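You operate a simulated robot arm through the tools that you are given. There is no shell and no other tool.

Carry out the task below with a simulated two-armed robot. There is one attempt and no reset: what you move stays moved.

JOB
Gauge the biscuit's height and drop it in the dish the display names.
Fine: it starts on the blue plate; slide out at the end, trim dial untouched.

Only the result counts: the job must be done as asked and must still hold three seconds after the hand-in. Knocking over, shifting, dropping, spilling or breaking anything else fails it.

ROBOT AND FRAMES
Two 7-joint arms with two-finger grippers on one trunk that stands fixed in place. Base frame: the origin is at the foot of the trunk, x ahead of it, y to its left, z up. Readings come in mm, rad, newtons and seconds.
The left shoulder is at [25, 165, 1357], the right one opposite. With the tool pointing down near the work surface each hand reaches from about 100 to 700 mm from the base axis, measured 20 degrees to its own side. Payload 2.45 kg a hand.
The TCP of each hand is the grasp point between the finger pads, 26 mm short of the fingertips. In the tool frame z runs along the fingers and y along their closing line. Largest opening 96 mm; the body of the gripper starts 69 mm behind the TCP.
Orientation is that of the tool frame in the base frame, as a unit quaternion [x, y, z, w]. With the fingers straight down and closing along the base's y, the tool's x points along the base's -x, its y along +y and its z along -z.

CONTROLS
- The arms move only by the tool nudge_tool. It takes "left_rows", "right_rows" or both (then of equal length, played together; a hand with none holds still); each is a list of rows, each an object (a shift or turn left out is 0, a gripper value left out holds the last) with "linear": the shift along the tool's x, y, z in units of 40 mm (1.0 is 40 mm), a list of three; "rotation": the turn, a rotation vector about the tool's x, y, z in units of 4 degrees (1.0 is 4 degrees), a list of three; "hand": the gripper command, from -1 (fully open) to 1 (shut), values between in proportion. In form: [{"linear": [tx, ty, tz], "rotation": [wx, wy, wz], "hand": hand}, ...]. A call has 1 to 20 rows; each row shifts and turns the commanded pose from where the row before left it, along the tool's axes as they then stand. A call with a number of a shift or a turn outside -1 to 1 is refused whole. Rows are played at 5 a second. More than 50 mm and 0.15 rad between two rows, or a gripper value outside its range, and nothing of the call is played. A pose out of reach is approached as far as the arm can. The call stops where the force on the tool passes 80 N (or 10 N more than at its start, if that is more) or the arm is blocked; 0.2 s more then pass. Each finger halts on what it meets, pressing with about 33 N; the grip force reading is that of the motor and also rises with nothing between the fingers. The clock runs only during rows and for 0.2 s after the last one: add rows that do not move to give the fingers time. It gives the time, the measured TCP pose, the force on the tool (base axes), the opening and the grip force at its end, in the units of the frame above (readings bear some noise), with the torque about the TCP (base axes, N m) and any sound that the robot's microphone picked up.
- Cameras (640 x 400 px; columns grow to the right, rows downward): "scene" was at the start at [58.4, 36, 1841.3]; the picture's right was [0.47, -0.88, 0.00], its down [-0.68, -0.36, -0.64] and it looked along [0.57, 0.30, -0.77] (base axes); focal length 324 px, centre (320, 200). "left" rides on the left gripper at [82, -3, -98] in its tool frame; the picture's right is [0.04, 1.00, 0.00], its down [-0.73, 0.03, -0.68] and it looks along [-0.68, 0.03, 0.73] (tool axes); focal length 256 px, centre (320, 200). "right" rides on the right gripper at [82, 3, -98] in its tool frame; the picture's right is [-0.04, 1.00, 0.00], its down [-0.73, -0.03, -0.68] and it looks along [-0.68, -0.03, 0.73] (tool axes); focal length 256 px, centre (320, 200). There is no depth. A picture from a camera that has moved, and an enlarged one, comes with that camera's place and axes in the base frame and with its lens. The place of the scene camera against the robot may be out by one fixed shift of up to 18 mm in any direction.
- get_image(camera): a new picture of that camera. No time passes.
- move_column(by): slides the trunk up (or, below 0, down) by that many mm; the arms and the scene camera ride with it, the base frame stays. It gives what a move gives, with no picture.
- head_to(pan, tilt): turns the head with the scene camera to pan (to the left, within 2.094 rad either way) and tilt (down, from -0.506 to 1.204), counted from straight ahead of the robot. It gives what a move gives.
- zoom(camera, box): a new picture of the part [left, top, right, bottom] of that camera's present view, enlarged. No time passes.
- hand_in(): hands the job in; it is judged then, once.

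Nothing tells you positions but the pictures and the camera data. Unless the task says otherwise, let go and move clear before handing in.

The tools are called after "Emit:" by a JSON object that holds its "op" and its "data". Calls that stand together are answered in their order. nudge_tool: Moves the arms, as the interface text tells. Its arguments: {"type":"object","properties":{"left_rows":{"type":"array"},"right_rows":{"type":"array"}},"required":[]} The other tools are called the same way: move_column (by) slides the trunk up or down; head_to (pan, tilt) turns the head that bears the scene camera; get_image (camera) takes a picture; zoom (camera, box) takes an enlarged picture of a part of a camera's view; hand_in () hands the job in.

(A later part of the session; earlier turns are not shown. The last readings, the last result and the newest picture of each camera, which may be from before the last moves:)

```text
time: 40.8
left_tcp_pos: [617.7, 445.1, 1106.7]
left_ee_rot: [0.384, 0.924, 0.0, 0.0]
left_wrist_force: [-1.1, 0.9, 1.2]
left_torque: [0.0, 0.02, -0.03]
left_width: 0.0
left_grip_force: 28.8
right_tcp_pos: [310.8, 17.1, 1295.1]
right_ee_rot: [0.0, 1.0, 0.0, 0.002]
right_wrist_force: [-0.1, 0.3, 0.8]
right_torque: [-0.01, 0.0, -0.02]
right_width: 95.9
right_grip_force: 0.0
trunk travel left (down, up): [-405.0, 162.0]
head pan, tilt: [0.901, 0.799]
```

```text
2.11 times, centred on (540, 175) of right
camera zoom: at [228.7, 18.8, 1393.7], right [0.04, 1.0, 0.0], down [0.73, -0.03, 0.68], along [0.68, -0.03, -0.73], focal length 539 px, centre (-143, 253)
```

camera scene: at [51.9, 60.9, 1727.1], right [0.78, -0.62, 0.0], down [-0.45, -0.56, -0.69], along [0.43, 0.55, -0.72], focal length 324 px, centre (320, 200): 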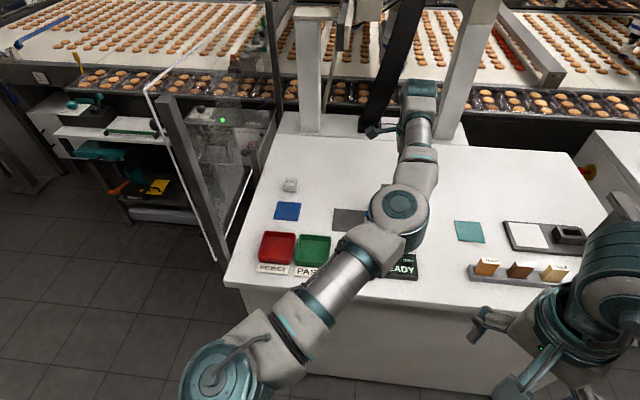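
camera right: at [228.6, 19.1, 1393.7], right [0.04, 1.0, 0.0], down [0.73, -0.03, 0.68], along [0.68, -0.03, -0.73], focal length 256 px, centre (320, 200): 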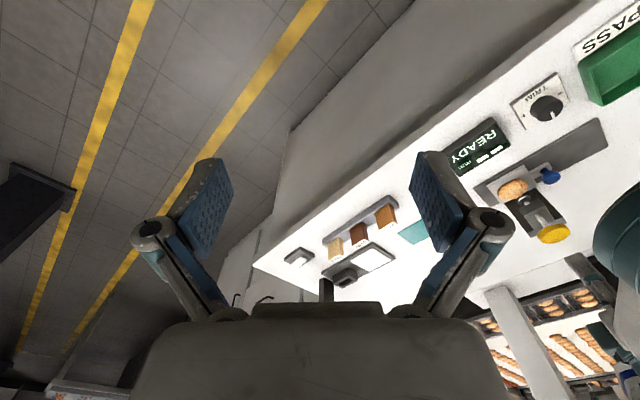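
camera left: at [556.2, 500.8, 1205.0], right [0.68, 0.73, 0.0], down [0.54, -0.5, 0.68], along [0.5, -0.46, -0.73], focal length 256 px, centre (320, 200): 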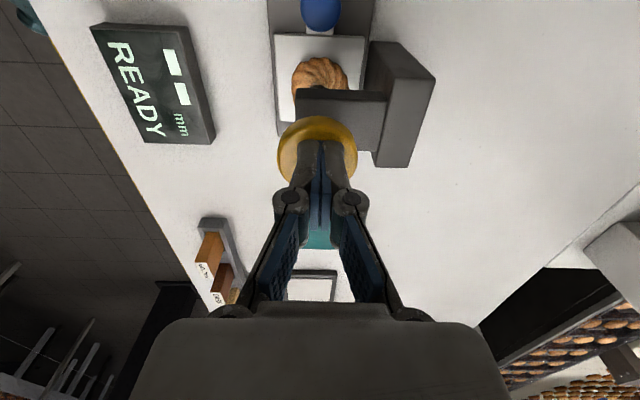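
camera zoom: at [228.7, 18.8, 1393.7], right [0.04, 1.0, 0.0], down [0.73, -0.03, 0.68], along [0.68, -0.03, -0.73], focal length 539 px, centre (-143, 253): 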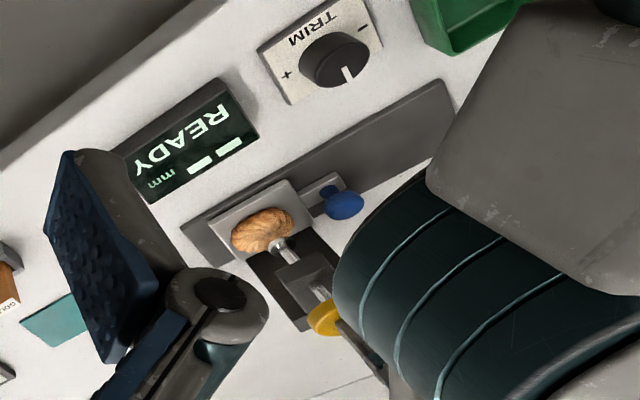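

The plunger is moving down with light force, about 1.3 N. I'll continue in small steps and watch the display.

Emit:
{"op": "nudge_tool", "data": {"left_rows": [{"linear": [0, 0, 0.06]}, {}]}}

Emit:
{"op": "nudge_tool", "data": {"left_rows": [{"linear": [0, 0, 0.06]}, {}]}}

Emit:
{"op": "zoom", "data": {"camera": "right", "box": [440, 80, 640, 270]}}

```text
time: 41.4
left_tcp_pos: [616.3, 445.2, 1104.5]
left_ee_rot: [0.383, 0.924, 0.001, 0.001]
left_wrist_force: [0.7, 0.5, 1.6]
left_torque: [0.0, 0.0, -0.02]
left_width: 0.0
left_grip_force: 28.5
right_tcp_pos: [309.4, 16.3, 1294.9]
right_ee_rot: [0.0, 1.0, 0.0, 0.001]
right_wrist_force: [0.3, 0.1, 0.2]
right_torque: [0.0, 0.0, -0.02]
right_width: 95.8
right_grip_force: 0.1
trunk travel left (down, up): [-405.0, 162.0]
head pan, tilt: [0.901, 0.799]
```

```text
time: 42.0
left_tcp_pos: [616.7, 446.0, 1102.7]
left_ee_rot: [0.382, 0.924, 0.0, 0.0]
left_wrist_force: [0.7, 0.8, 2.4]
left_torque: [-0.01, -0.03, 0.02]
left_width: 0.0
left_grip_force: 28.8
right_tcp_pos: [310.7, 16.2, 1294.4]
right_ee_rot: [0.0, 1.0, 0.0, 0.001]
right_wrist_force: [-0.2, -0.9, 0.4]
right_torque: [-0.03, -0.01, 0.01]
right_width: 95.9
right_grip_force: 0.0
trunk travel left (down, up): [-405.0, 162.0]
head pan, tilt: [0.901, 0.799]
```

```text
2.11 times, centred on (540, 175) of right
camera zoom: at [228.8, 18.7, 1393.7], right [0.04, 1.0, 0.0], down [0.73, -0.03, 0.68], along [0.68, -0.03, -0.73], focal length 539 px, centre (-143, 253)
```

zoom: 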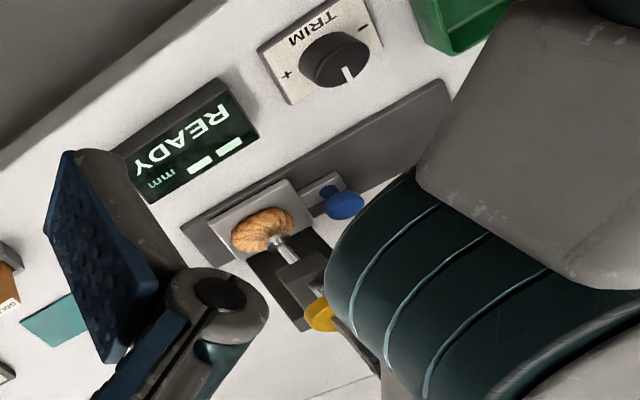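

Emit:
{"op": "nudge_tool", "data": {"left_rows": [{"linear": [0, 0, 0.05]}, {}]}}

Emit:
{"op": "nudge_tool", "data": {"left_rows": [{"linear": [0, 0, 0.05]}, {}]}}

Emit:
{"op": "zoom", "data": {"camera": "right", "box": [440, 80, 640, 270]}}

Emit:
{"op": "zoom", "data": {"camera": "left", "box": [60, 0, 460, 220]}}

```text
time: 42.6
left_tcp_pos: [615.8, 446.2, 1099.0]
left_ee_rot: [0.383, 0.924, 0.001, 0.001]
left_wrist_force: [0.3, -0.1, 2.0]
left_torque: [-0.03, 0.02, 0.0]
left_width: 0.2
left_grip_force: 29.0
right_tcp_pos: [311.6, 16.5, 1295.7]
right_ee_rot: [0.0, 1.0, 0.0, 0.001]
right_wrist_force: [0.0, -0.3, -0.5]
right_torque: [0.0, -0.01, -0.02]
right_width: 96.1
right_grip_force: 0.0
trunk travel left (down, up): [-405.0, 162.0]
head pan, tilt: [0.901, 0.799]
```

```text
time: 43.2
left_tcp_pos: [616.6, 447.4, 1097.3]
left_ee_rot: [0.384, 0.923, 0.001, 0.0]
left_wrist_force: [0.7, -0.4, 2.7]
left_torque: [-0.06, -0.01, -0.04]
left_width: 0.1
left_grip_force: 28.6
right_tcp_pos: [310.9, 16.6, 1294.9]
right_ee_rot: [0.0, 1.0, 0.0, 0.001]
right_wrist_force: [-0.2, -0.4, -0.8]
right_torque: [0.01, 0.0, 0.02]
right_width: 95.9
right_grip_force: 0.1
trunk travel left (down, up): [-405.0, 162.0]
head pan, tilt: [0.901, 0.799]
```

```text
2.11 times, centred on (540, 175) of right
camera zoom: at [228.8, 18.5, 1393.7], right [0.04, 1.0, 0.0], down [0.73, -0.03, 0.68], along [0.68, -0.03, -0.73], focal length 539 px, centre (-143, 253)
```

zoom: 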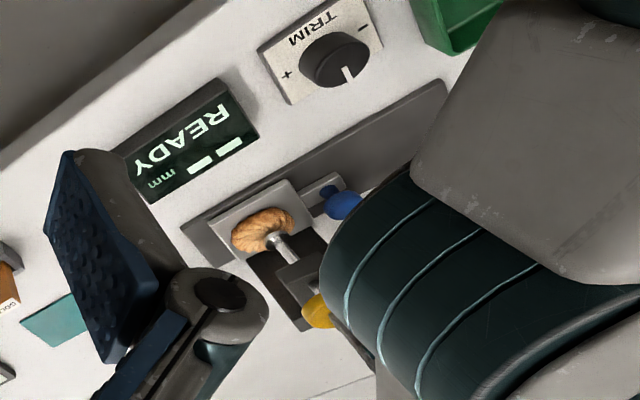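

```text
1.60 times, centred on (260, 110) of left
camera zoom: at [555.8, 500.8, 1195.8], right [0.68, 0.73, 0.0], down [0.54, -0.5, 0.68], along [0.5, -0.46, -0.73], focal length 410 px, centre (416, 344)
```

zoom: 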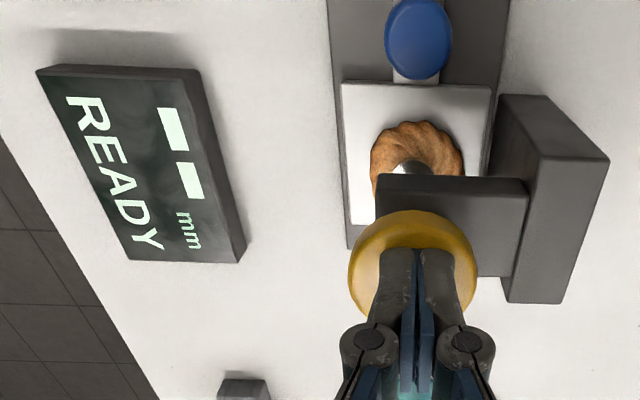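

Emit:
{"op": "nudge_tool", "data": {"left_rows": [{"linear": [0, 0, 0.05]}, {}]}}

Emit:
{"op": "nudge_tool", "data": {"left_rows": [{"linear": [0, 0, 0.05]}, {}]}}

Emit:
{"op": "zoom", "data": {"camera": "left", "box": [60, 0, 460, 220]}}

```text
time: 43.8
left_tcp_pos: [616.3, 446.6, 1095.2]
left_ee_rot: [0.384, 0.923, 0.001, 0.0]
left_wrist_force: [0.1, -1.0, 2.4]
left_torque: [-0.06, -0.02, -0.03]
left_width: 0.0
left_grip_force: 28.2
right_tcp_pos: [310.2, 15.4, 1295.9]
right_ee_rot: [0.0, 1.0, -0.001, 0.001]
right_wrist_force: [0.1, 0.0, -0.2]
right_torque: [-0.01, 0.0, 0.04]
right_width: 96.0
right_grip_force: 0.1
trunk travel left (down, up): [-405.0, 162.0]
head pan, tilt: [0.901, 0.799]
```

```text
time: 44.4
left_tcp_pos: [616.2, 446.4, 1093.8]
left_ee_rot: [0.384, 0.923, 0.0, 0.001]
left_wrist_force: [1.3, 0.5, 2.6]
left_torque: [-0.03, 0.0, -0.01]
left_width: 0.0
left_grip_force: 28.3
right_tcp_pos: [310.3, 18.0, 1294.6]
right_ee_rot: [0.0, 1.0, 0.0, 0.001]
right_wrist_force: [-0.1, 0.6, -0.3]
right_torque: [0.01, 0.01, -0.01]
right_width: 95.9
right_grip_force: 0.1
trunk travel left (down, up): [-405.0, 162.0]
head pan, tilt: [0.901, 0.799]
```

```text
1.60 times, centred on (260, 110) of left
camera zoom: at [555.8, 500.8, 1191.7], right [0.68, 0.73, 0.0], down [0.54, -0.5, 0.68], along [0.5, -0.46, -0.73], focal length 410 px, centre (416, 344)
```

zoom: 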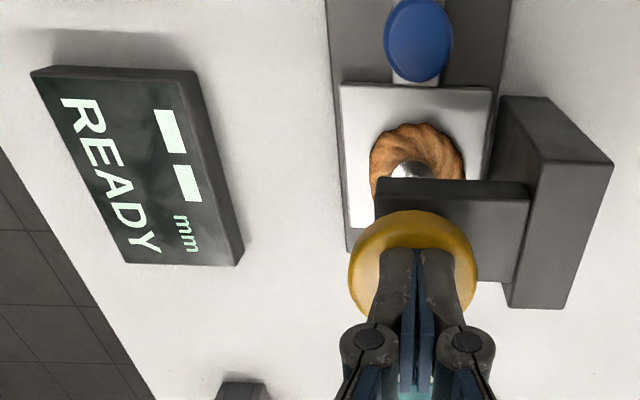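

Emit:
{"op": "nudge_tool", "data": {"left_rows": [{"linear": [0, 0, 0.05]}, {}]}}

Emit:
{"op": "nudge_tool", "data": {"left_rows": [{"linear": [0, 0, 0.05]}, {}]}}

Emit:
{"op": "zoom", "data": {"camera": "left", "box": [60, 0, 460, 220]}}

Emit:
{"op": "zoom", "data": {"camera": "right", "box": [440, 80, 640, 270]}}

```text
time: 45.0
left_tcp_pos: [617.4, 445.7, 1090.8]
left_ee_rot: [0.384, 0.923, 0.001, 0.0]
left_wrist_force: [1.1, 0.8, 2.5]
left_torque: [-0.04, 0.01, 0.01]
left_width: 0.1
left_grip_force: 28.3
right_tcp_pos: [309.4, 16.5, 1294.8]
right_ee_rot: [0.0, 1.0, 0.0, 0.001]
right_wrist_force: [-0.6, -0.3, -0.5]
right_torque: [0.0, 0.03, -0.01]
right_width: 96.1
right_grip_force: 0.1
trunk travel left (down, up): [-405.0, 162.0]
head pan, tilt: [0.901, 0.799]
```

```text
time: 45.6
left_tcp_pos: [615.0, 445.9, 1090.9]
left_ee_rot: [0.384, 0.923, 0.003, 0.002]
left_wrist_force: [2.9, 2.2, 11.8]
left_torque: [-0.02, -0.09, 0.0]
left_width: 5.8
left_grip_force: 29.0
right_tcp_pos: [309.9, 16.2, 1296.1]
right_ee_rot: [-0.001, 1.0, 0.0, 0.001]
right_wrist_force: [-0.8, 0.4, -0.7]
right_torque: [-0.02, 0.02, 0.0]
right_width: 95.9
right_grip_force: 0.0
trunk travel left (down, up): [-405.0, 162.0]
head pan, tilt: [0.901, 0.799]
```

```text
1.60 times, centred on (260, 110) of left
camera zoom: at [555.5, 500.6, 1188.7], right [0.68, 0.73, 0.0], down [0.54, -0.5, 0.68], along [0.5, -0.46, -0.73], focal length 410 px, centre (416, 344)
```

zoom: 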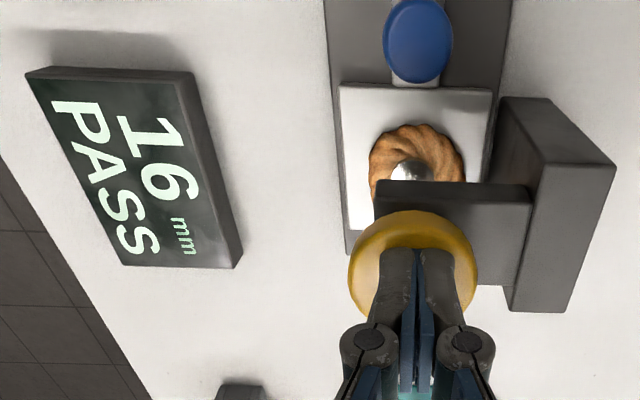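

```text
2.11 times, centred on (540, 175) of right
camera zoom: at [228.4, 18.3, 1393.9], right [0.04, 1.0, 0.0], down [0.73, -0.03, 0.68], along [0.68, -0.03, -0.73], focal length 539 px, centre (-143, 253)
```

zoom: 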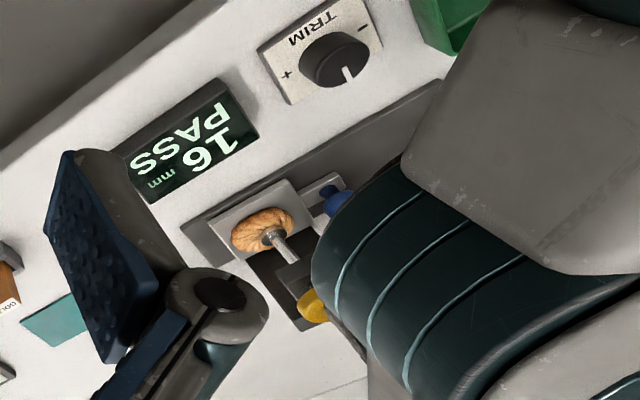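

The display now reads "16 mm / PASS" with the foot on the biscuit. I'll hold briefly to confirm the reading is stable.

Emit:
{"op": "nudge_tool", "data": {"left_rows": [{}, {}, {}]}}

Emit:
{"op": "zoom", "data": {"camera": "left", "box": [60, 0, 460, 220]}}

Emit:
{"op": "zoom", "data": {"camera": "right", "box": [490, 110, 590, 210]}}

```text
time: 46.4
left_tcp_pos: [615.5, 445.4, 1089.8]
left_ee_rot: [0.383, 0.924, 0.001, 0.001]
left_wrist_force: [6.2, 3.6, 15.8]
left_torque: [0.03, -0.21, 0.03]
left_width: 5.9
left_grip_force: 29.1
right_tcp_pos: [309.5, 16.2, 1296.1]
right_ee_rot: [0.001, 1.0, 0.0, 0.001]
right_wrist_force: [-0.2, -0.2, 0.2]
right_torque: [0.03, -0.02, -0.01]
right_width: 96.1
right_grip_force: 0.1
trunk travel left (down, up): [-405.0, 162.0]
head pan, tilt: [0.901, 0.799]
```

```text
1.60 times, centred on (260, 110) of left
camera zoom: at [555.5, 500.6, 1188.5], right [0.68, 0.73, 0.0], down [0.54, -0.5, 0.68], along [0.5, -0.46, -0.73], focal length 410 px, centre (416, 344)
```

zoom: 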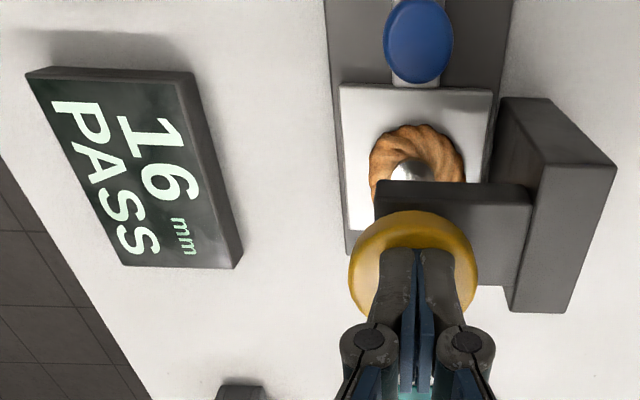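

```text
4.00 times, centred on (540, 160) of right
camera zoom: at [228.3, 18.3, 1393.8], right [0.04, 1.0, 0.0], down [0.73, -0.03, 0.68], along [0.68, -0.03, -0.73], focal length 1024 px, centre (-560, 360)
```

zoom: 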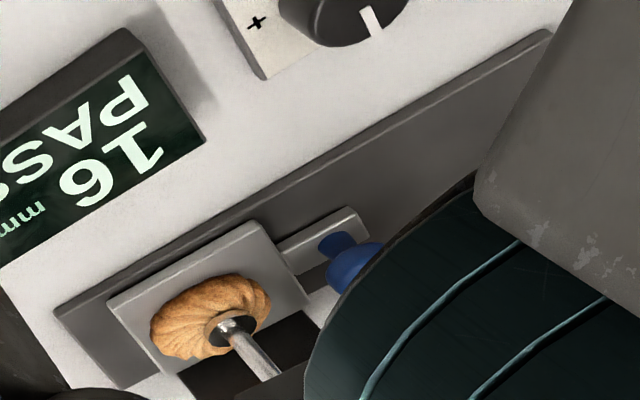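

Emit:
{"op": "nudge_tool", "data": {"left_rows": [{"linear": [0, 0, -0.2]}, {"linear": [0, 0, -0.4]}, {"linear": [0, 0, -0.5]}, {"linear": [0, 0, -0.6]}, {}]}}

Emit:
{"op": "get_image", "data": {"camera": "left"}}

Emit:
{"op": "zoom", "data": {"camera": "right", "box": [440, 80, 640, 270]}}

```text
time: 47.6
left_tcp_pos: [617.3, 446.6, 1157.4]
left_ee_rot: [0.384, 0.923, 0.0, 0.0]
left_wrist_force: [1.1, -0.1, -0.1]
left_torque: [-0.01, 0.0, 0.02]
left_width: 0.0
left_grip_force: 29.3
right_tcp_pos: [310.9, 16.5, 1294.5]
right_ee_rot: [-0.001, 1.0, 0.001, 0.001]
right_wrist_force: [-0.2, -1.0, 0.2]
right_torque: [0.03, 0.01, 0.0]
right_width: 95.9
right_grip_force: 0.0
trunk travel left (down, up): [-405.0, 162.0]
head pan, tilt: [0.901, 0.799]
```

```text
taken
camera left: at [556.7, 501.5, 1255.8], right [0.68, 0.73, 0.0], down [0.54, -0.5, 0.68], along [0.5, -0.46, -0.73], focal length 256 px, centre (320, 200)
```

left: 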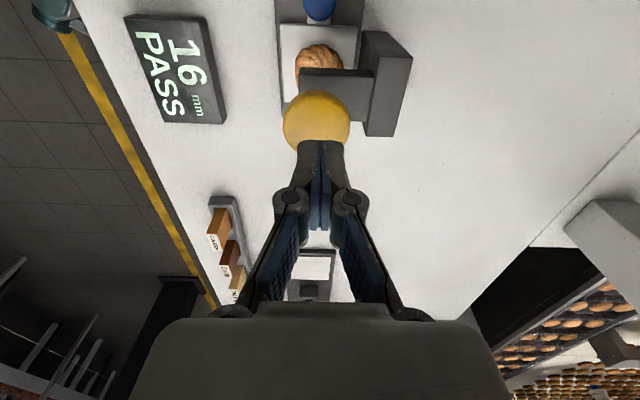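

```text
2.11 times, centred on (540, 175) of right
camera zoom: at [229.2, 18.7, 1393.6], right [0.04, 1.0, 0.0], down [0.73, -0.03, 0.68], along [0.68, -0.03, -0.73], focal length 539 px, centre (-143, 253)
```

zoom: 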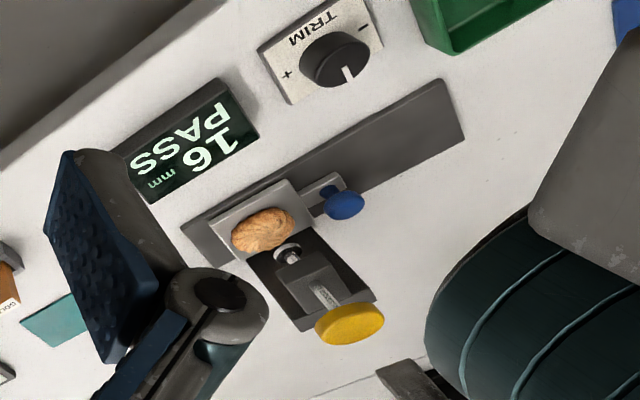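

The reading is latched as "16 mm PASS" and the plunger has sprung back up. Next I'll go back to the blue knob to pull the slide out.

Emit:
{"op": "nudge_tool", "data": {"left_rows": [{"linear": [0.76, -0.01, 0]}, {"linear": [0.76, -0.01, 0]}, {"linear": [0.76, -0.01, 0]}, {"rotation": [0, -1, 0], "hand": 0.3}, {"rotation": [0, -1, 0], "hand": -0.1}, {"rotation": [0, -1, 0], "hand": -0.3}, {"rotation": [0, -1, 0]}, {}]}}

Emit:
{"op": "get_image", "data": {"camera": "left"}}

```text
time: 49.4
left_tcp_pos: [550.7, 510.1, 1157.0]
left_ee_rot: [0.38, 0.914, -0.053, 0.13]
left_wrist_force: [0.0, -0.6, 1.0]
left_torque: [-0.01, -0.03, 0.0]
left_width: 62.3
left_grip_force: 0.1
right_tcp_pos: [310.3, 16.6, 1294.6]
right_ee_rot: [0.0, 1.0, 0.0, 0.001]
right_wrist_force: [-0.6, -0.4, -0.1]
right_torque: [0.01, -0.03, -0.01]
right_width: 96.1
right_grip_force: 0.0
trunk travel left (down, up): [-405.0, 162.0]
head pan, tilt: [0.901, 0.799]
```

```text
taken
camera left: at [473.4, 581.8, 1229.5], right [0.68, 0.73, -0.01], down [0.38, -0.35, 0.86], along [0.62, -0.59, -0.52], focal length 256 px, centre (320, 200)
```

left: 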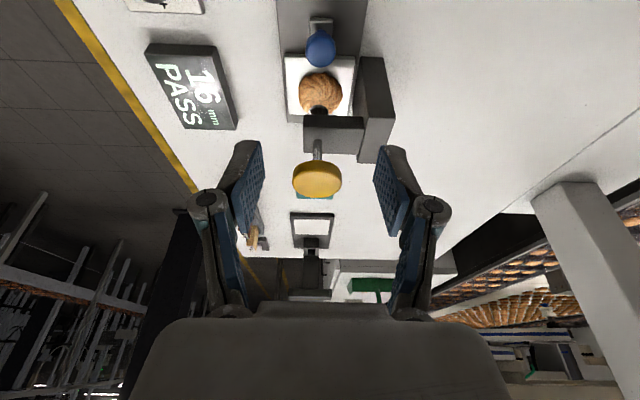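

Emit:
{"op": "nudge_tool", "data": {"left_rows": [{"linear": [0.23, 0, 0.805]}, {"linear": [0.22, 0, 0.805]}, {"linear": [0, 0, 0.75]}, {"linear": [0, 0, 0.75]}, {}]}}

Emit:
{"op": "get_image", "data": {"camera": "left"}}

```text
time: 50.6
left_tcp_pos: [561.0, 496.5, 1034.2]
left_ee_rot: [0.38, 0.915, -0.052, 0.129]
left_wrist_force: [0.4, 0.0, 0.2]
left_torque: [0.03, -0.02, -0.02]
left_width: 62.5
left_grip_force: 0.1
right_tcp_pos: [310.0, 15.7, 1295.2]
right_ee_rot: [0.0, 1.0, -0.001, 0.001]
right_wrist_force: [-0.2, 0.2, 0.0]
right_torque: [0.0, -0.02, 0.0]
right_width: 95.8
right_grip_force: 0.1
trunk travel left (down, up): [-405.0, 162.0]
head pan, tilt: [0.901, 0.799]
```

```text
taken
camera left: at [484.8, 569.5, 1105.4], right [0.68, 0.73, -0.01], down [0.38, -0.35, 0.86], along [0.62, -0.59, -0.52], focal length 256 px, centre (320, 200)
```

left: 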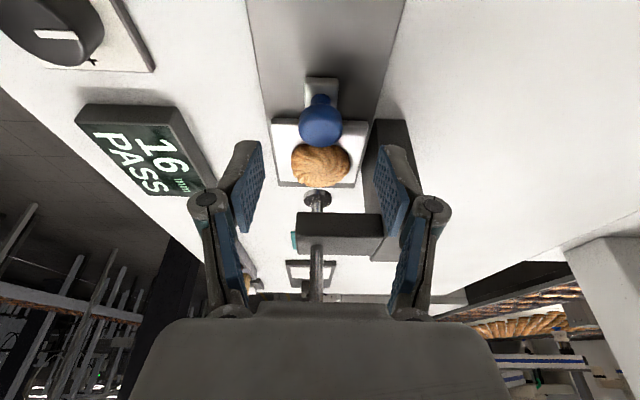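

Emit:
{"op": "nudge_tool", "data": {"left_rows": [{"linear": [0, 0, 0.75]}, {"linear": [0, 0, 0.77]}, {"hand": 0.0}, {"hand": 0.3}, {"hand": 0.5}, {}, {}]}}

Emit:
{"op": "get_image", "data": {"camera": "left"}}

```text
time: 52.2
left_tcp_pos: [575.1, 485.7, 974.8]
left_ee_rot: [0.38, 0.915, -0.053, 0.129]
left_wrist_force: [-0.3, 1.1, 2.5]
left_torque: [0.06, 0.12, 0.01]
left_width: 28.4
left_grip_force: 44.8
right_tcp_pos: [309.8, 16.8, 1295.1]
right_ee_rot: [-0.001, 1.0, 0.0, 0.002]
right_wrist_force: [-0.1, -0.7, -0.4]
right_torque: [0.0, -0.01, -0.01]
right_width: 96.2
right_grip_force: 0.0
trunk travel left (down, up): [-405.0, 162.0]
head pan, tilt: [0.901, 0.799]
```

```text
taken
camera left: at [497.2, 557.8, 1047.4], right [0.68, 0.73, -0.01], down [0.38, -0.35, 0.86], along [0.62, -0.59, -0.52], focal length 256 px, centre (320, 200)
```

left: 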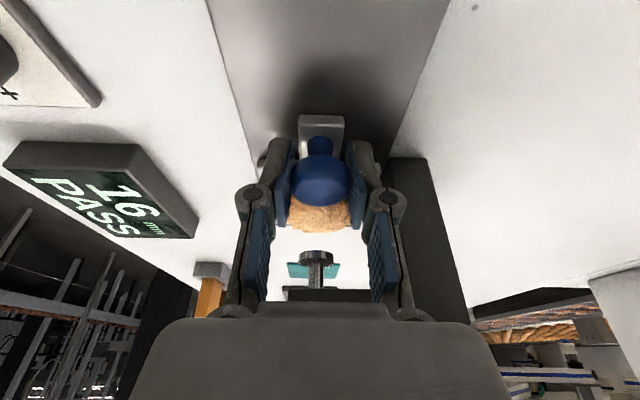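

Emit:
{"op": "nudge_tool", "data": {"left_rows": [{"linear": [0.07, 0, -0.02]}, {"linear": [0.15, 0, -0.043]}, {"linear": [0.24, 0, -0.069]}, {"linear": [0.24, 0, -0.069]}, {"linear": [0.24, 0, -0.069]}, {"linear": [0.15, 0, -0.043]}, {"linear": [0.07, 0, -0.02]}, {}]}}

Emit:
{"op": "get_image", "data": {"camera": "left"}}

Emit:
{"op": "zoom", "data": {"camera": "right", "box": [440, 80, 640, 270]}}

```text
time: 54.0
left_tcp_pos: [541.9, 519.8, 976.0]
left_ee_rot: [0.38, 0.914, -0.052, 0.13]
left_wrist_force: [6.4, 4.0, 12.5]
left_torque: [-0.12, -0.06, -0.05]
left_width: 28.7
left_grip_force: 44.8
right_tcp_pos: [310.6, 16.4, 1295.3]
right_ee_rot: [0.0, 1.0, 0.0, 0.001]
right_wrist_force: [1.0, 0.1, -0.4]
right_torque: [-0.02, -0.05, -0.01]
right_width: 96.2
right_grip_force: 0.1
trunk travel left (down, up): [-405.0, 162.0]
head pan, tilt: [0.901, 0.799]
```

```text
taken
camera left: at [463.0, 591.7, 1047.3], right [0.68, 0.73, -0.01], down [0.38, -0.35, 0.86], along [0.62, -0.58, -0.52], focal length 256 px, centre (320, 200)
```

left: 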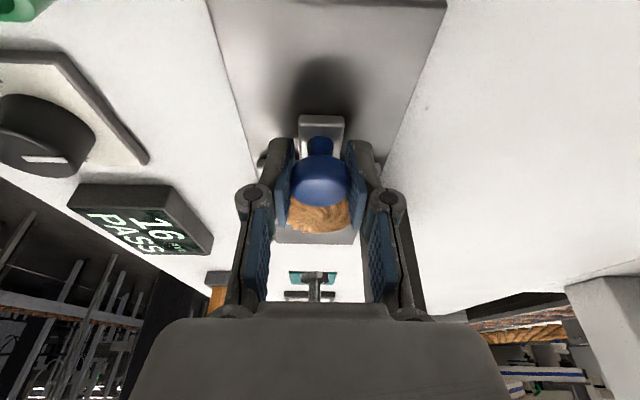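

```text
2.11 times, centred on (540, 175) of right
camera zoom: at [228.6, 18.5, 1393.8], right [0.04, 1.0, 0.0], down [0.73, -0.03, 0.68], along [0.68, -0.03, -0.73], focal length 539 px, centre (-143, 253)
```

zoom: 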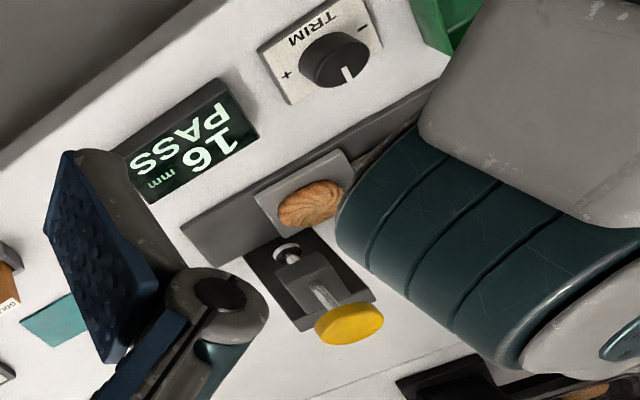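

Emit:
{"op": "nudge_tool", "data": {"left_rows": [{"linear": [0.1, 0.015, -0.055]}, {"linear": [0.24, 0, -0.069]}, {"linear": [0.24, 0, -0.069]}, {"linear": [0.24, 0, -0.069]}, {"linear": [0.24, 0, -0.069]}, {"linear": [0.24, 0, -0.069]}, {"linear": [0.24, 0, -0.069]}, {"linear": [0.2, 0, -0.058]}, {"linear": [0.1, 0, -0.029]}, {}]}}

Emit:
{"op": "get_image", "data": {"camera": "left"}}

Emit:
{"op": "get_image", "data": {"camera": "right"}}

```text
time: 56.2
left_tcp_pos: [486.8, 573.3, 975.6]
left_ee_rot: [0.379, 0.915, -0.053, 0.129]
left_wrist_force: [-4.3, -6.1, -2.6]
left_torque: [-0.12, 0.02, -0.07]
left_width: 28.4
left_grip_force: 45.0
right_tcp_pos: [309.8, 16.3, 1294.2]
right_ee_rot: [0.0, 1.0, 0.0, 0.0]
right_wrist_force: [0.5, 0.0, -0.9]
right_torque: [0.0, 0.01, -0.01]
right_width: 96.0
right_grip_force: 0.1
trunk travel left (down, up): [-405.0, 162.0]
head pan, tilt: [0.901, 0.799]
```

```text
taken
camera left: at [408.9, 646.4, 1047.3], right [0.68, 0.73, -0.01], down [0.39, -0.35, 0.86], along [0.62, -0.59, -0.52], focal length 256 px, centre (320, 200)
```

left: 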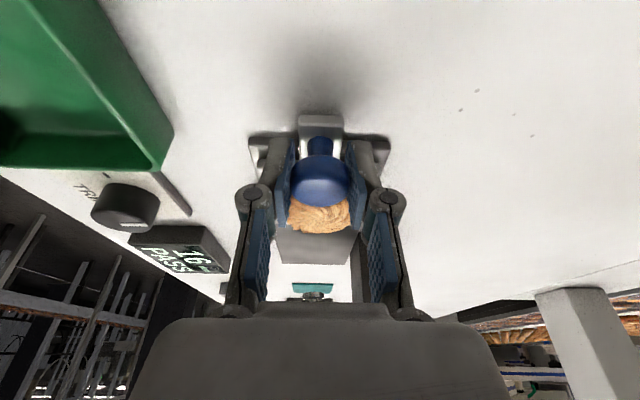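

```text
taken
camera right: at [228.5, 18.4, 1393.6], right [0.04, 1.0, 0.0], down [0.73, -0.03, 0.68], along [0.68, -0.03, -0.73], focal length 256 px, centre (320, 200)
```

right: 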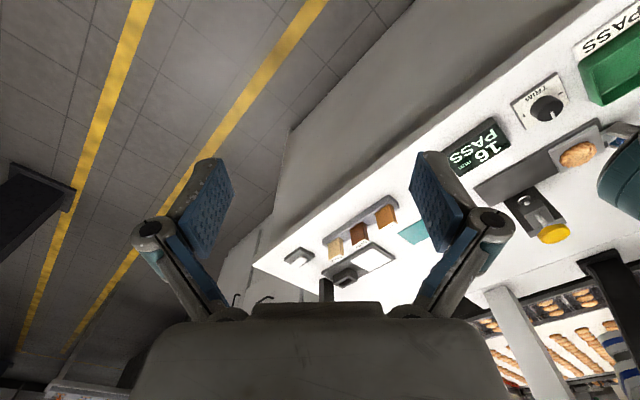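

Emit:
{"op": "nudge_tool", "data": {"left_rows": [{"linear": [0.072, -0.015, -0.02]}, {"linear": [0.096, 0, -0.028]}, {}]}}

Emit:
{"op": "nudge_tool", "data": {"left_rows": [{"linear": [0.048, 0, -0.014]}, {"linear": [0.048, 0, -0.014]}, {}]}}

```text
time: 57.0
left_tcp_pos: [481.9, 579.7, 974.8]
left_ee_rot: [0.38, 0.914, -0.053, 0.129]
left_wrist_force: [-5.8, -5.1, -4.7]
left_torque: [-0.14, -0.06, -0.06]
left_width: 28.2
left_grip_force: 45.5
right_tcp_pos: [310.7, 16.5, 1296.0]
right_ee_rot: [0.0, 1.0, 0.0, 0.001]
right_wrist_force: [-0.4, 0.2, 0.4]
right_torque: [0.0, 0.01, -0.01]
right_width: 95.9
right_grip_force: 0.1
trunk travel left (down, up): [-405.0, 162.0]
head pan, tilt: [0.901, 0.799]
```

```text
time: 57.8
left_tcp_pos: [481.5, 579.7, 975.1]
left_ee_rot: [0.381, 0.914, -0.053, 0.129]
left_wrist_force: [-0.1, -12.9, -10.7]
left_torque: [0.12, 0.23, 0.04]
left_width: 28.2
left_grip_force: 44.7
right_tcp_pos: [312.8, 15.0, 1294.8]
right_ee_rot: [0.001, 1.0, 0.001, -0.001]
right_wrist_force: [0.8, -0.5, 0.0]
right_torque: [0.0, 0.01, -0.01]
right_width: 95.9
right_grip_force: 0.1
trunk travel left (down, up): [-405.0, 162.0]
head pan, tilt: [0.901, 0.799]
```

The slide is back at its outer stop. I'll release the knob and retract.

Emit:
{"op": "nudge_tool", "data": {"left_rows": [{"linear": [-0.05, -0.01, 0.0]}, {"hand": 0.3}, {"hand": -0.1}, {"hand": -0.3}, {}]}}

Emit:
{"op": "nudge_tool", "data": {"left_rows": [{"linear": [0, 0, -0.4]}, {"linear": [0, 0, -0.8]}, {"linear": [0, 0, -0.9]}, {"rotation": [0, 1, 0], "hand": -0.8}, {"rotation": [0, 1, 0]}, {"rotation": [0, 1, 0]}, {"rotation": [0, 1, 0]}, {}]}}

Emit:
{"op": "get_image", "data": {"camera": "left"}}

Emit:
{"op": "get_image", "data": {"camera": "scene"}}

```text
time: 59.0
left_tcp_pos: [480.1, 579.7, 976.8]
left_ee_rot: [0.379, 0.915, -0.052, 0.129]
left_wrist_force: [0.0, 0.2, 0.5]
left_torque: [0.0, -0.03, -0.01]
left_width: 62.4
left_grip_force: 0.0
right_tcp_pos: [310.4, 15.2, 1294.0]
right_ee_rot: [0.001, 1.0, 0.0, 0.001]
right_wrist_force: [-0.2, -0.1, 0.3]
right_torque: [0.03, 0.0, 0.0]
right_width: 96.1
right_grip_force: 0.2
trunk travel left (down, up): [-405.0, 162.0]
head pan, tilt: [0.901, 0.799]
```

```text
time: 60.8
left_tcp_pos: [463.1, 597.2, 1056.6]
left_ee_rot: [0.383, 0.924, 0.0, 0.0]
left_wrist_force: [0.7, -0.4, 0.2]
left_torque: [0.0, 0.01, -0.03]
left_width: 86.4
left_grip_force: 0.0
right_tcp_pos: [309.0, 15.2, 1294.6]
right_ee_rot: [-0.001, 1.0, 0.0, 0.001]
right_wrist_force: [-0.6, 0.6, 0.5]
right_torque: [0.04, 0.01, -0.04]
right_width: 96.2
right_grip_force: 0.0
trunk travel left (down, up): [-405.0, 162.0]
head pan, tilt: [0.901, 0.799]
```

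```text
taken
camera left: at [402.5, 651.7, 1155.3], right [0.68, 0.73, 0.0], down [0.54, -0.5, 0.68], along [0.5, -0.46, -0.73], focal length 256 px, centre (320, 200)
```

left: 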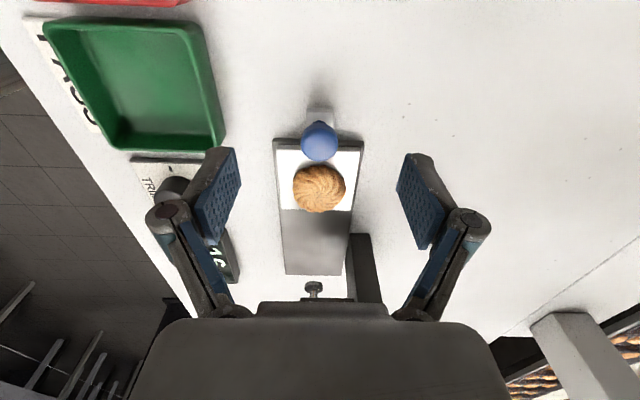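

```text
taken
camera scene: at [51.4, 62.2, 1727.1], right [0.78, -0.62, 0.0], down [-0.45, -0.56, -0.69], along [0.43, 0.54, -0.72], focal length 324 px, centre (320, 200)
```

scene: 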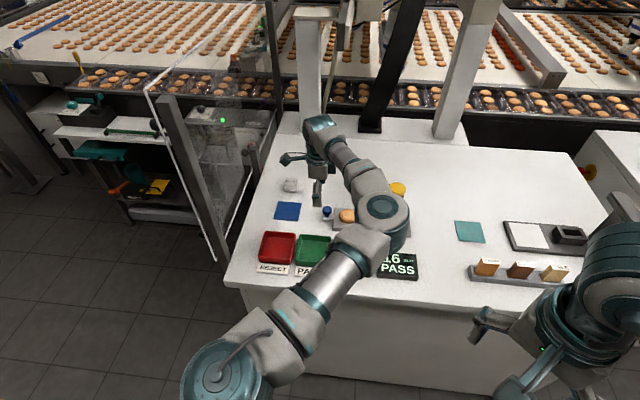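

Emit:
{"op": "nudge_tool", "data": {"left_rows": [{"linear": [-0.7, 0.017, 0]}, {"linear": [-0.75, 0.017, 0]}, {"linear": [-0.7, 0.017, 0]}, {"linear": [0, 0, 0.5]}, {"linear": [0, 0, 0.7]}, {}]}}

Emit:
{"op": "get_image", "data": {"camera": "left"}}

```text
time: 62.2
left_tcp_pos: [525.7, 539.8, 1009.0]
left_ee_rot: [0.383, 0.924, 0.0, 0.001]
left_wrist_force: [-0.3, 0.2, 0.6]
left_torque: [0.02, 0.0, 0.02]
left_width: 86.2
left_grip_force: 0.1
right_tcp_pos: [310.6, 16.2, 1295.0]
right_ee_rot: [0.0, 1.0, 0.0, 0.001]
right_wrist_force: [0.2, 0.0, 0.3]
right_torque: [0.01, 0.04, 0.01]
right_width: 96.2
right_grip_force: 0.2
trunk travel left (down, up): [-405.0, 162.0]
head pan, tilt: [0.901, 0.799]
```

```text
taken
camera left: at [465.6, 593.7, 1107.0], right [0.68, 0.73, 0.0], down [0.54, -0.5, 0.68], along [0.5, -0.46, -0.73], focal length 256 px, centre (320, 200)
```

left: 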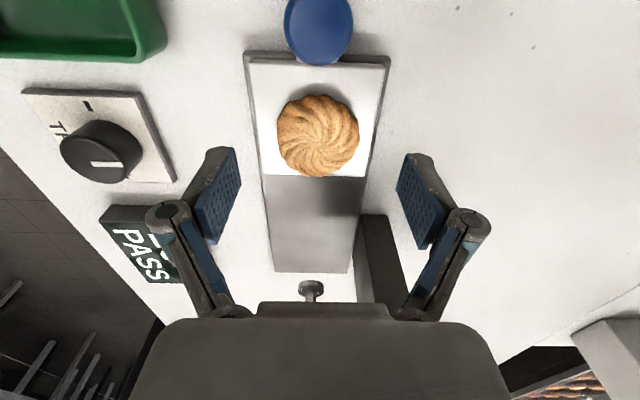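

Emit:
{"op": "nudge_tool", "data": {"left_rows": [{"linear": [-0.04, -0.01, 0.4]}, {"linear": [0, 0, 0.4]}, {"hand": -0.3}, {"hand": -0.1}, {"hand": 0.0}, {"hand": 0.03}, {}]}}

Emit:
{"op": "get_image", "data": {"camera": "left"}}

```text
time: 63.8
left_tcp_pos: [527.5, 536.2, 977.8]
left_ee_rot: [0.384, 0.923, 0.001, 0.001]
left_wrist_force: [0.6, -0.4, -0.4]
left_torque: [-0.01, 0.0, -0.02]
left_width: 55.4
left_grip_force: 8.5
right_tcp_pos: [310.4, 16.6, 1294.8]
right_ee_rot: [0.0, 1.0, -0.001, 0.0]
right_wrist_force: [0.0, -0.2, 0.2]
right_torque: [0.01, 0.0, 0.01]
right_width: 95.9
right_grip_force: 0.0
trunk travel left (down, up): [-405.0, 162.0]
head pan, tilt: [0.901, 0.799]
```

```text
taken
camera left: at [466.3, 591.3, 1075.4], right [0.68, 0.73, 0.0], down [0.54, -0.5, 0.68], along [0.5, -0.46, -0.73], focal length 256 px, centre (320, 200)
```

left: 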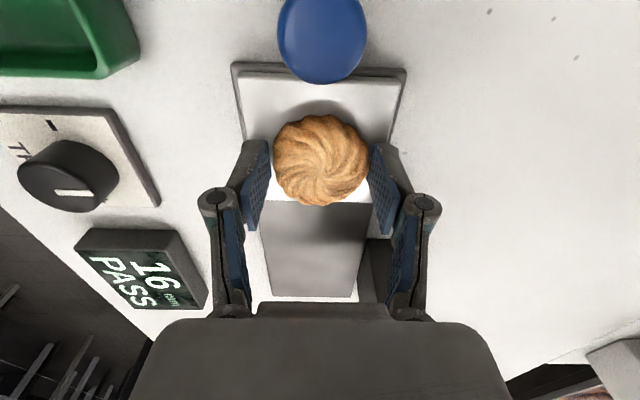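

The biscuit is gripped. I'll lift it, carry it over the green PASS dish at about (370, 509), and rotate the hand back 45° so the fingers fit the dish diagonal.

Emit:
{"op": "nudge_tool", "data": {"left_rows": [{"linear": [0, 0, -0.2]}, {"linear": [0, 0, -0.5]}, {"linear": [0, 0, -0.8]}, {"linear": [0, 0, -0.8]}, {"linear": [0.3, -0.4, 0]}, {"linear": [0.5, -0.7, 0]}, {"linear": [0.5, -0.7, 0]}, {"linear": [0.5, -0.7, 0]}, {"linear": [0.4, -0.55, 0]}, {}]}}

Emit:
{"op": "get_image", "data": {"camera": "left"}}

Emit:
{"op": "get_image", "data": {"camera": "scene"}}

```text
time: 66.0
left_tcp_pos: [377.1, 512.5, 1069.2]
left_ee_rot: [0.384, 0.923, 0.001, 0.0]
left_wrist_force: [0.2, 0.8, 0.4]
left_torque: [0.02, 0.01, 0.01]
left_width: 55.7
left_grip_force: 9.2
right_tcp_pos: [310.6, 17.4, 1295.3]
right_ee_rot: [0.0, 1.0, 0.0, 0.001]
right_wrist_force: [0.0, 0.3, -0.2]
right_torque: [0.0, -0.01, 0.02]
right_width: 95.7
right_grip_force: 0.1
trunk travel left (down, up): [-405.0, 162.0]
head pan, tilt: [0.901, 0.799]
```

```text
taken
camera left: at [317.0, 566.9, 1166.9], right [0.68, 0.73, 0.0], down [0.54, -0.5, 0.68], along [0.5, -0.46, -0.73], focal length 256 px, centre (320, 200)
```

left: 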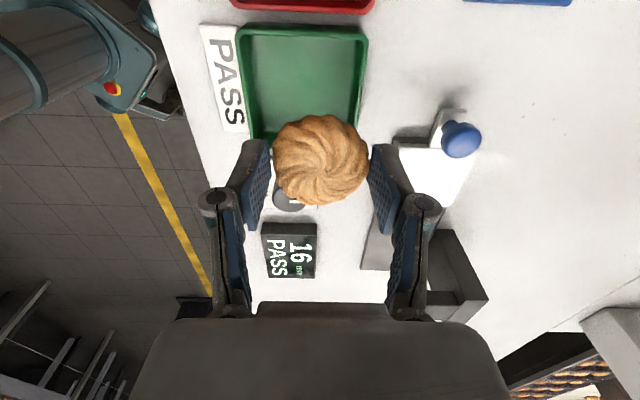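

```text
taken
camera scene: at [51.4, 61.2, 1727.1], right [0.78, -0.62, 0.0], down [-0.45, -0.56, -0.69], along [0.43, 0.55, -0.72], focal length 324 px, centre (320, 200)
```

scene: 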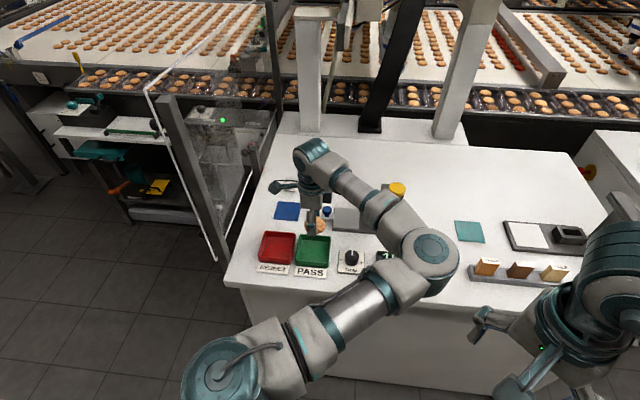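

Emit:
{"op": "nudge_tool", "data": {"left_rows": [{"rotation": [0, 0, -0.9375]}, {"rotation": [0, 0, -0.9375]}, {"rotation": [0, 0, -0.9375]}, {"rotation": [0, 0, -0.9375]}, {"rotation": [0, 0, -0.9375]}, {"rotation": [0, 0, -0.9375]}, {"rotation": [0, 0, -0.9375]}, {"rotation": [0, 0, -0.9375]}, {"rotation": [0, 0, -0.9375]}, {"rotation": [0, 0, -0.9375]}, {"rotation": [0, 0, -0.9375]}, {"rotation": [0, 0, -0.9375]}, {}]}}

Emit:
{"op": "get_image", "data": {"camera": "left"}}

Emit:
{"op": "zoom", "data": {"camera": "scene", "box": [240, 130, 380, 290]}}

```text
time: 68.8
left_tcp_pos: [377.8, 512.3, 1068.7]
left_ee_rot: [0.0, 1.0, 0.001, 0.001]
left_wrist_force: [-0.4, -0.5, -0.2]
left_torque: [0.0, -0.02, 0.0]
left_width: 55.6
left_grip_force: 8.5
right_tcp_pos: [310.8, 16.9, 1295.5]
right_ee_rot: [0.0, 1.0, -0.001, 0.001]
right_wrist_force: [0.9, -0.7, -0.5]
right_torque: [-0.05, 0.0, 0.0]
right_width: 95.8
right_grip_force: 0.2
trunk travel left (down, up): [-405.0, 162.0]
head pan, tilt: [0.901, 0.799]
```

```text
taken
camera left: at [295.5, 508.4, 1167.2], right [-0.04, 1.0, 0.0], down [0.73, 0.03, 0.68], along [0.68, 0.03, -0.73], focal length 256 px, centre (320, 200)
```

left: 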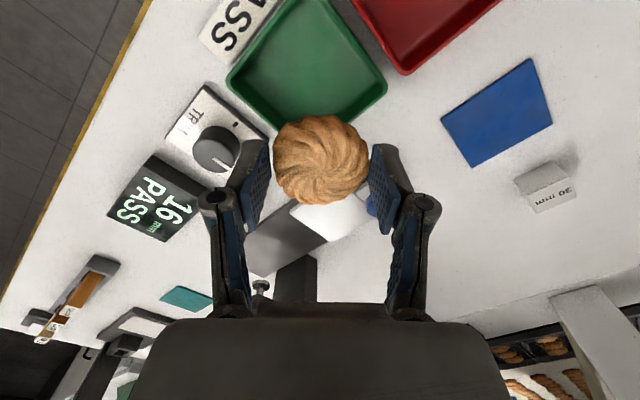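

```text
2.50 times, centred on (310, 210) of scene
camera zoom: at [51.1, 61.2, 1727.1], right [0.78, -0.62, 0.0], down [-0.45, -0.56, -0.69], along [0.43, 0.55, -0.72], focal length 810 px, centre (345, 175)
```

zoom: 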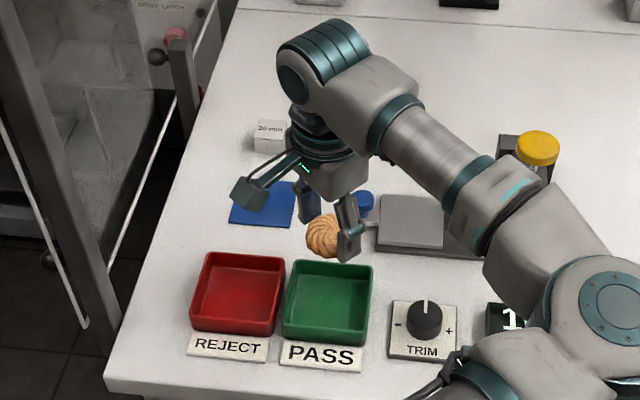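

Emit:
{"op": "nudge_tool", "data": {"left_rows": [{"linear": [0.28, -0.21, 0]}, {"linear": [0, 0, 0.5]}, {"linear": [0, 0, 0.7]}, {"linear": [0, 0, 0.4]}, {}]}}

Emit:
{"op": "get_image", "data": {"camera": "left"}}

Emit:
{"op": "zoom", "data": {"camera": "scene", "box": [240, 170, 360, 290]}}

```text
time: 70.0
left_tcp_pos: [366.1, 504.9, 1004.0]
left_ee_rot: [0.001, 1.0, 0.001, 0.001]
left_wrist_force: [-0.5, 0.2, 0.2]
left_torque: [0.04, 0.0, -0.02]
left_width: 56.0
left_grip_force: 9.6
right_tcp_pos: [309.1, 17.0, 1295.8]
right_ee_rot: [0.0, 1.0, 0.0, 0.0]
right_wrist_force: [0.0, -0.4, 0.0]
right_torque: [0.04, 0.03, -0.05]
right_width: 96.0
right_grip_force: 0.0
trunk travel left (down, up): [-405.0, 162.0]
head pan, tilt: [0.901, 0.799]
```

```text
taken
camera left: at [284.2, 500.1, 1102.9], right [-0.04, 1.0, 0.0], down [0.73, 0.03, 0.68], along [0.68, 0.03, -0.73], focal length 256 px, centre (320, 200)
```

left: 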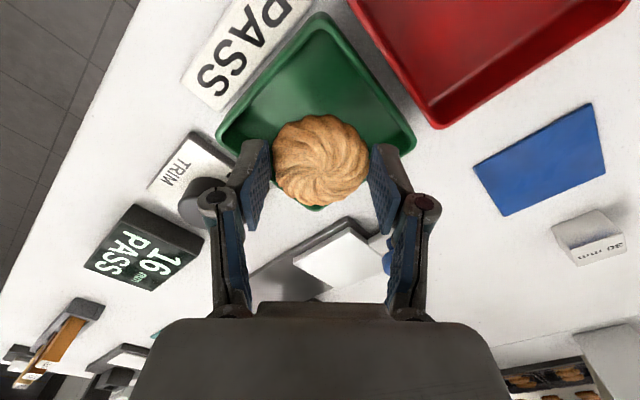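

```text
3.33 times, centred on (300, 230) of scene
camera zoom: at [51.0, 61.1, 1727.1], right [0.78, -0.62, 0.0], down [-0.45, -0.56, -0.69], along [0.43, 0.55, -0.72], focal length 1080 px, centre (387, 100)
```

zoom: 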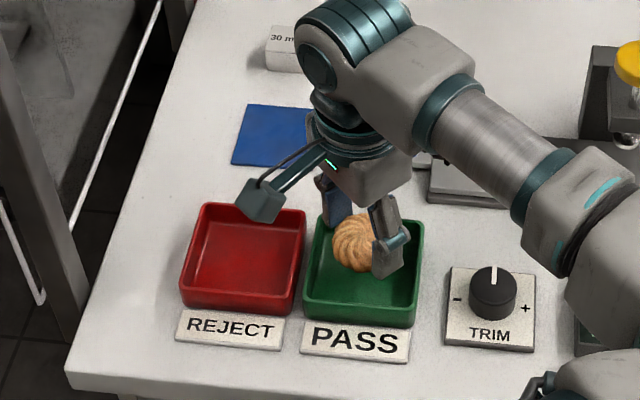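

Emit:
{"op": "nudge_tool", "data": {"left_rows": [{"linear": [0.03, -0.025, 0.2]}, {"linear": [0, 0, 0.15]}, {}]}}

Emit:
{"op": "zoom", "data": {"camera": "left", "box": [200, 0, 440, 230]}}

Emit:
{"op": "zoom", "data": {"camera": "scene", "box": [280, 190, 350, 280]}}

```text
time: 70.8
left_tcp_pos: [365.8, 504.2, 991.6]
left_ee_rot: [0.001, 1.0, 0.001, 0.001]
left_wrist_force: [0.3, -0.3, 0.7]
left_torque: [0.01, -0.03, 0.02]
left_width: 55.5
left_grip_force: 8.8
right_tcp_pos: [309.8, 16.9, 1295.8]
right_ee_rot: [0.0, 1.0, 0.001, 0.001]
right_wrist_force: [-0.1, 0.0, -0.9]
right_torque: [-0.01, 0.0, 0.0]
right_width: 96.0
right_grip_force: 0.0
trunk travel left (down, up): [-405.0, 162.0]
head pan, tilt: [0.901, 0.799]
```

```text
1.74 times, centred on (320, 115) of left
camera zoom: at [283.4, 499.0, 1088.9], right [-0.04, 1.0, 0.0], down [0.73, 0.03, 0.68], along [0.68, 0.03, -0.73], focal length 445 px, centre (320, 348)
```

zoom: 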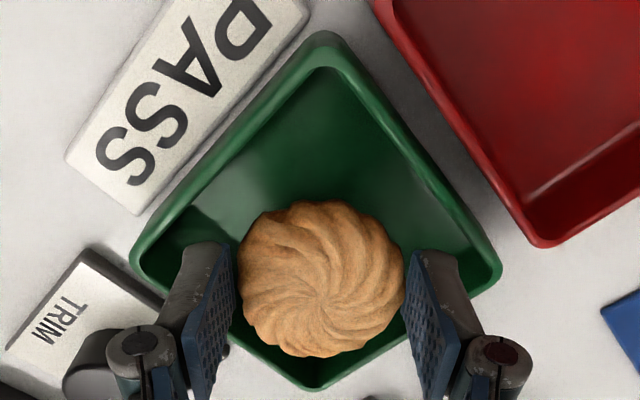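

```text
4.44 times, centred on (315, 235) of scene
camera zoom: at [51.0, 61.1, 1727.1], right [0.78, -0.62, 0.0], down [-0.45, -0.56, -0.69], along [0.43, 0.55, -0.72], focal length 1439 px, centre (342, 44)
```

zoom: 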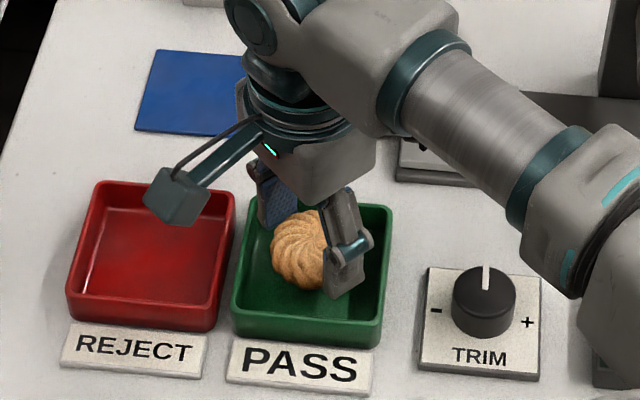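

The biscuit is centred over the green PASS dish. I'll lower it to rim height and release it.

Emit:
{"op": "nudge_tool", "data": {"left_rows": [{"linear": [0, 0, 0.15]}, {"linear": [0, 0, 0.13]}, {}]}}

Emit:
{"op": "zoom", "data": {"camera": "left", "box": [200, 0, 440, 230]}}

```text
time: 71.6
left_tcp_pos: [365.4, 502.5, 979.5]
left_ee_rot: [0.001, 1.0, 0.001, 0.001]
left_wrist_force: [-0.5, 0.1, 0.8]
left_torque: [-0.01, 0.02, 0.01]
left_width: 55.5
left_grip_force: 8.7
right_tcp_pos: [310.1, 15.7, 1296.6]
right_ee_rot: [0.0, 1.0, 0.0, 0.001]
right_wrist_force: [-0.3, 0.0, 0.3]
right_torque: [-0.01, -0.02, 0.02]
right_width: 96.0
right_grip_force: 0.0
trunk travel left (down, up): [-405.0, 162.0]
head pan, tilt: [0.901, 0.799]
```

```text
1.74 times, centred on (320, 115) of left
camera zoom: at [283.2, 498.6, 1077.7], right [-0.04, 1.0, 0.0], down [0.73, 0.03, 0.68], along [0.68, 0.03, -0.73], focal length 445 px, centre (320, 348)
```

zoom: 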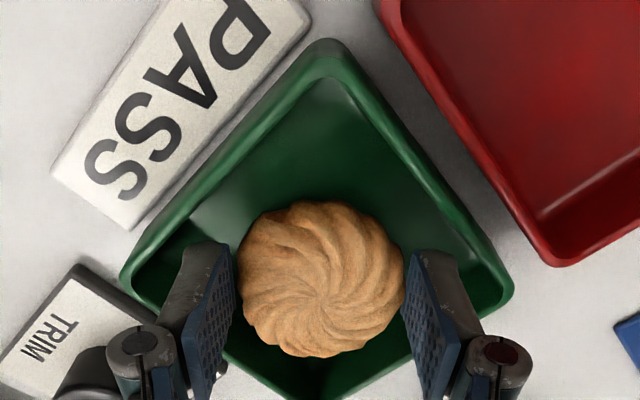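

Emit:
{"op": "nudge_tool", "data": {"left_rows": [{"hand": -0.2}, {"hand": -0.28}, {}, {}]}}

Emit:
{"op": "zoom", "data": {"camera": "left", "box": [200, 0, 440, 230]}}

```text
time: 72.6
left_tcp_pos: [365.8, 500.9, 979.6]
left_ee_rot: [0.0, 1.0, 0.0, 0.001]
left_wrist_force: [0.2, 0.8, 0.0]
left_torque: [0.01, -0.03, 0.0]
left_width: 61.5
left_grip_force: 0.0
right_tcp_pos: [309.5, 17.6, 1295.1]
right_ee_rot: [0.001, 1.0, -0.001, 0.001]
right_wrist_force: [1.0, 0.1, -0.3]
right_torque: [-0.01, 0.01, 0.0]
right_width: 96.1
right_grip_force: 0.0
trunk travel left (down, up): [-405.0, 162.0]
head pan, tilt: [0.901, 0.799]
```

```text
1.74 times, centred on (320, 115) of left
camera zoom: at [283.3, 498.7, 1077.9], right [-0.04, 1.0, 0.0], down [0.73, 0.03, 0.68], along [0.68, 0.03, -0.73], focal length 445 px, centre (320, 348)
```

zoom: 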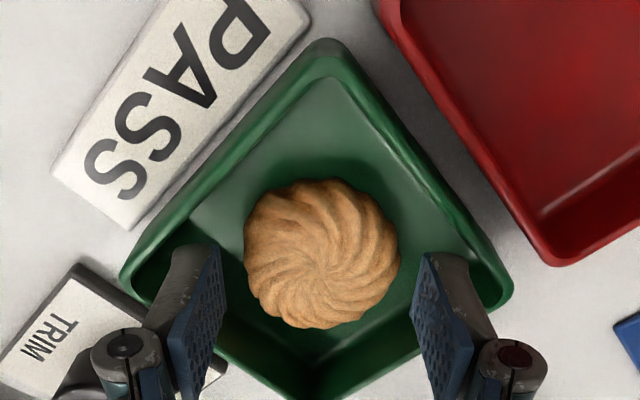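

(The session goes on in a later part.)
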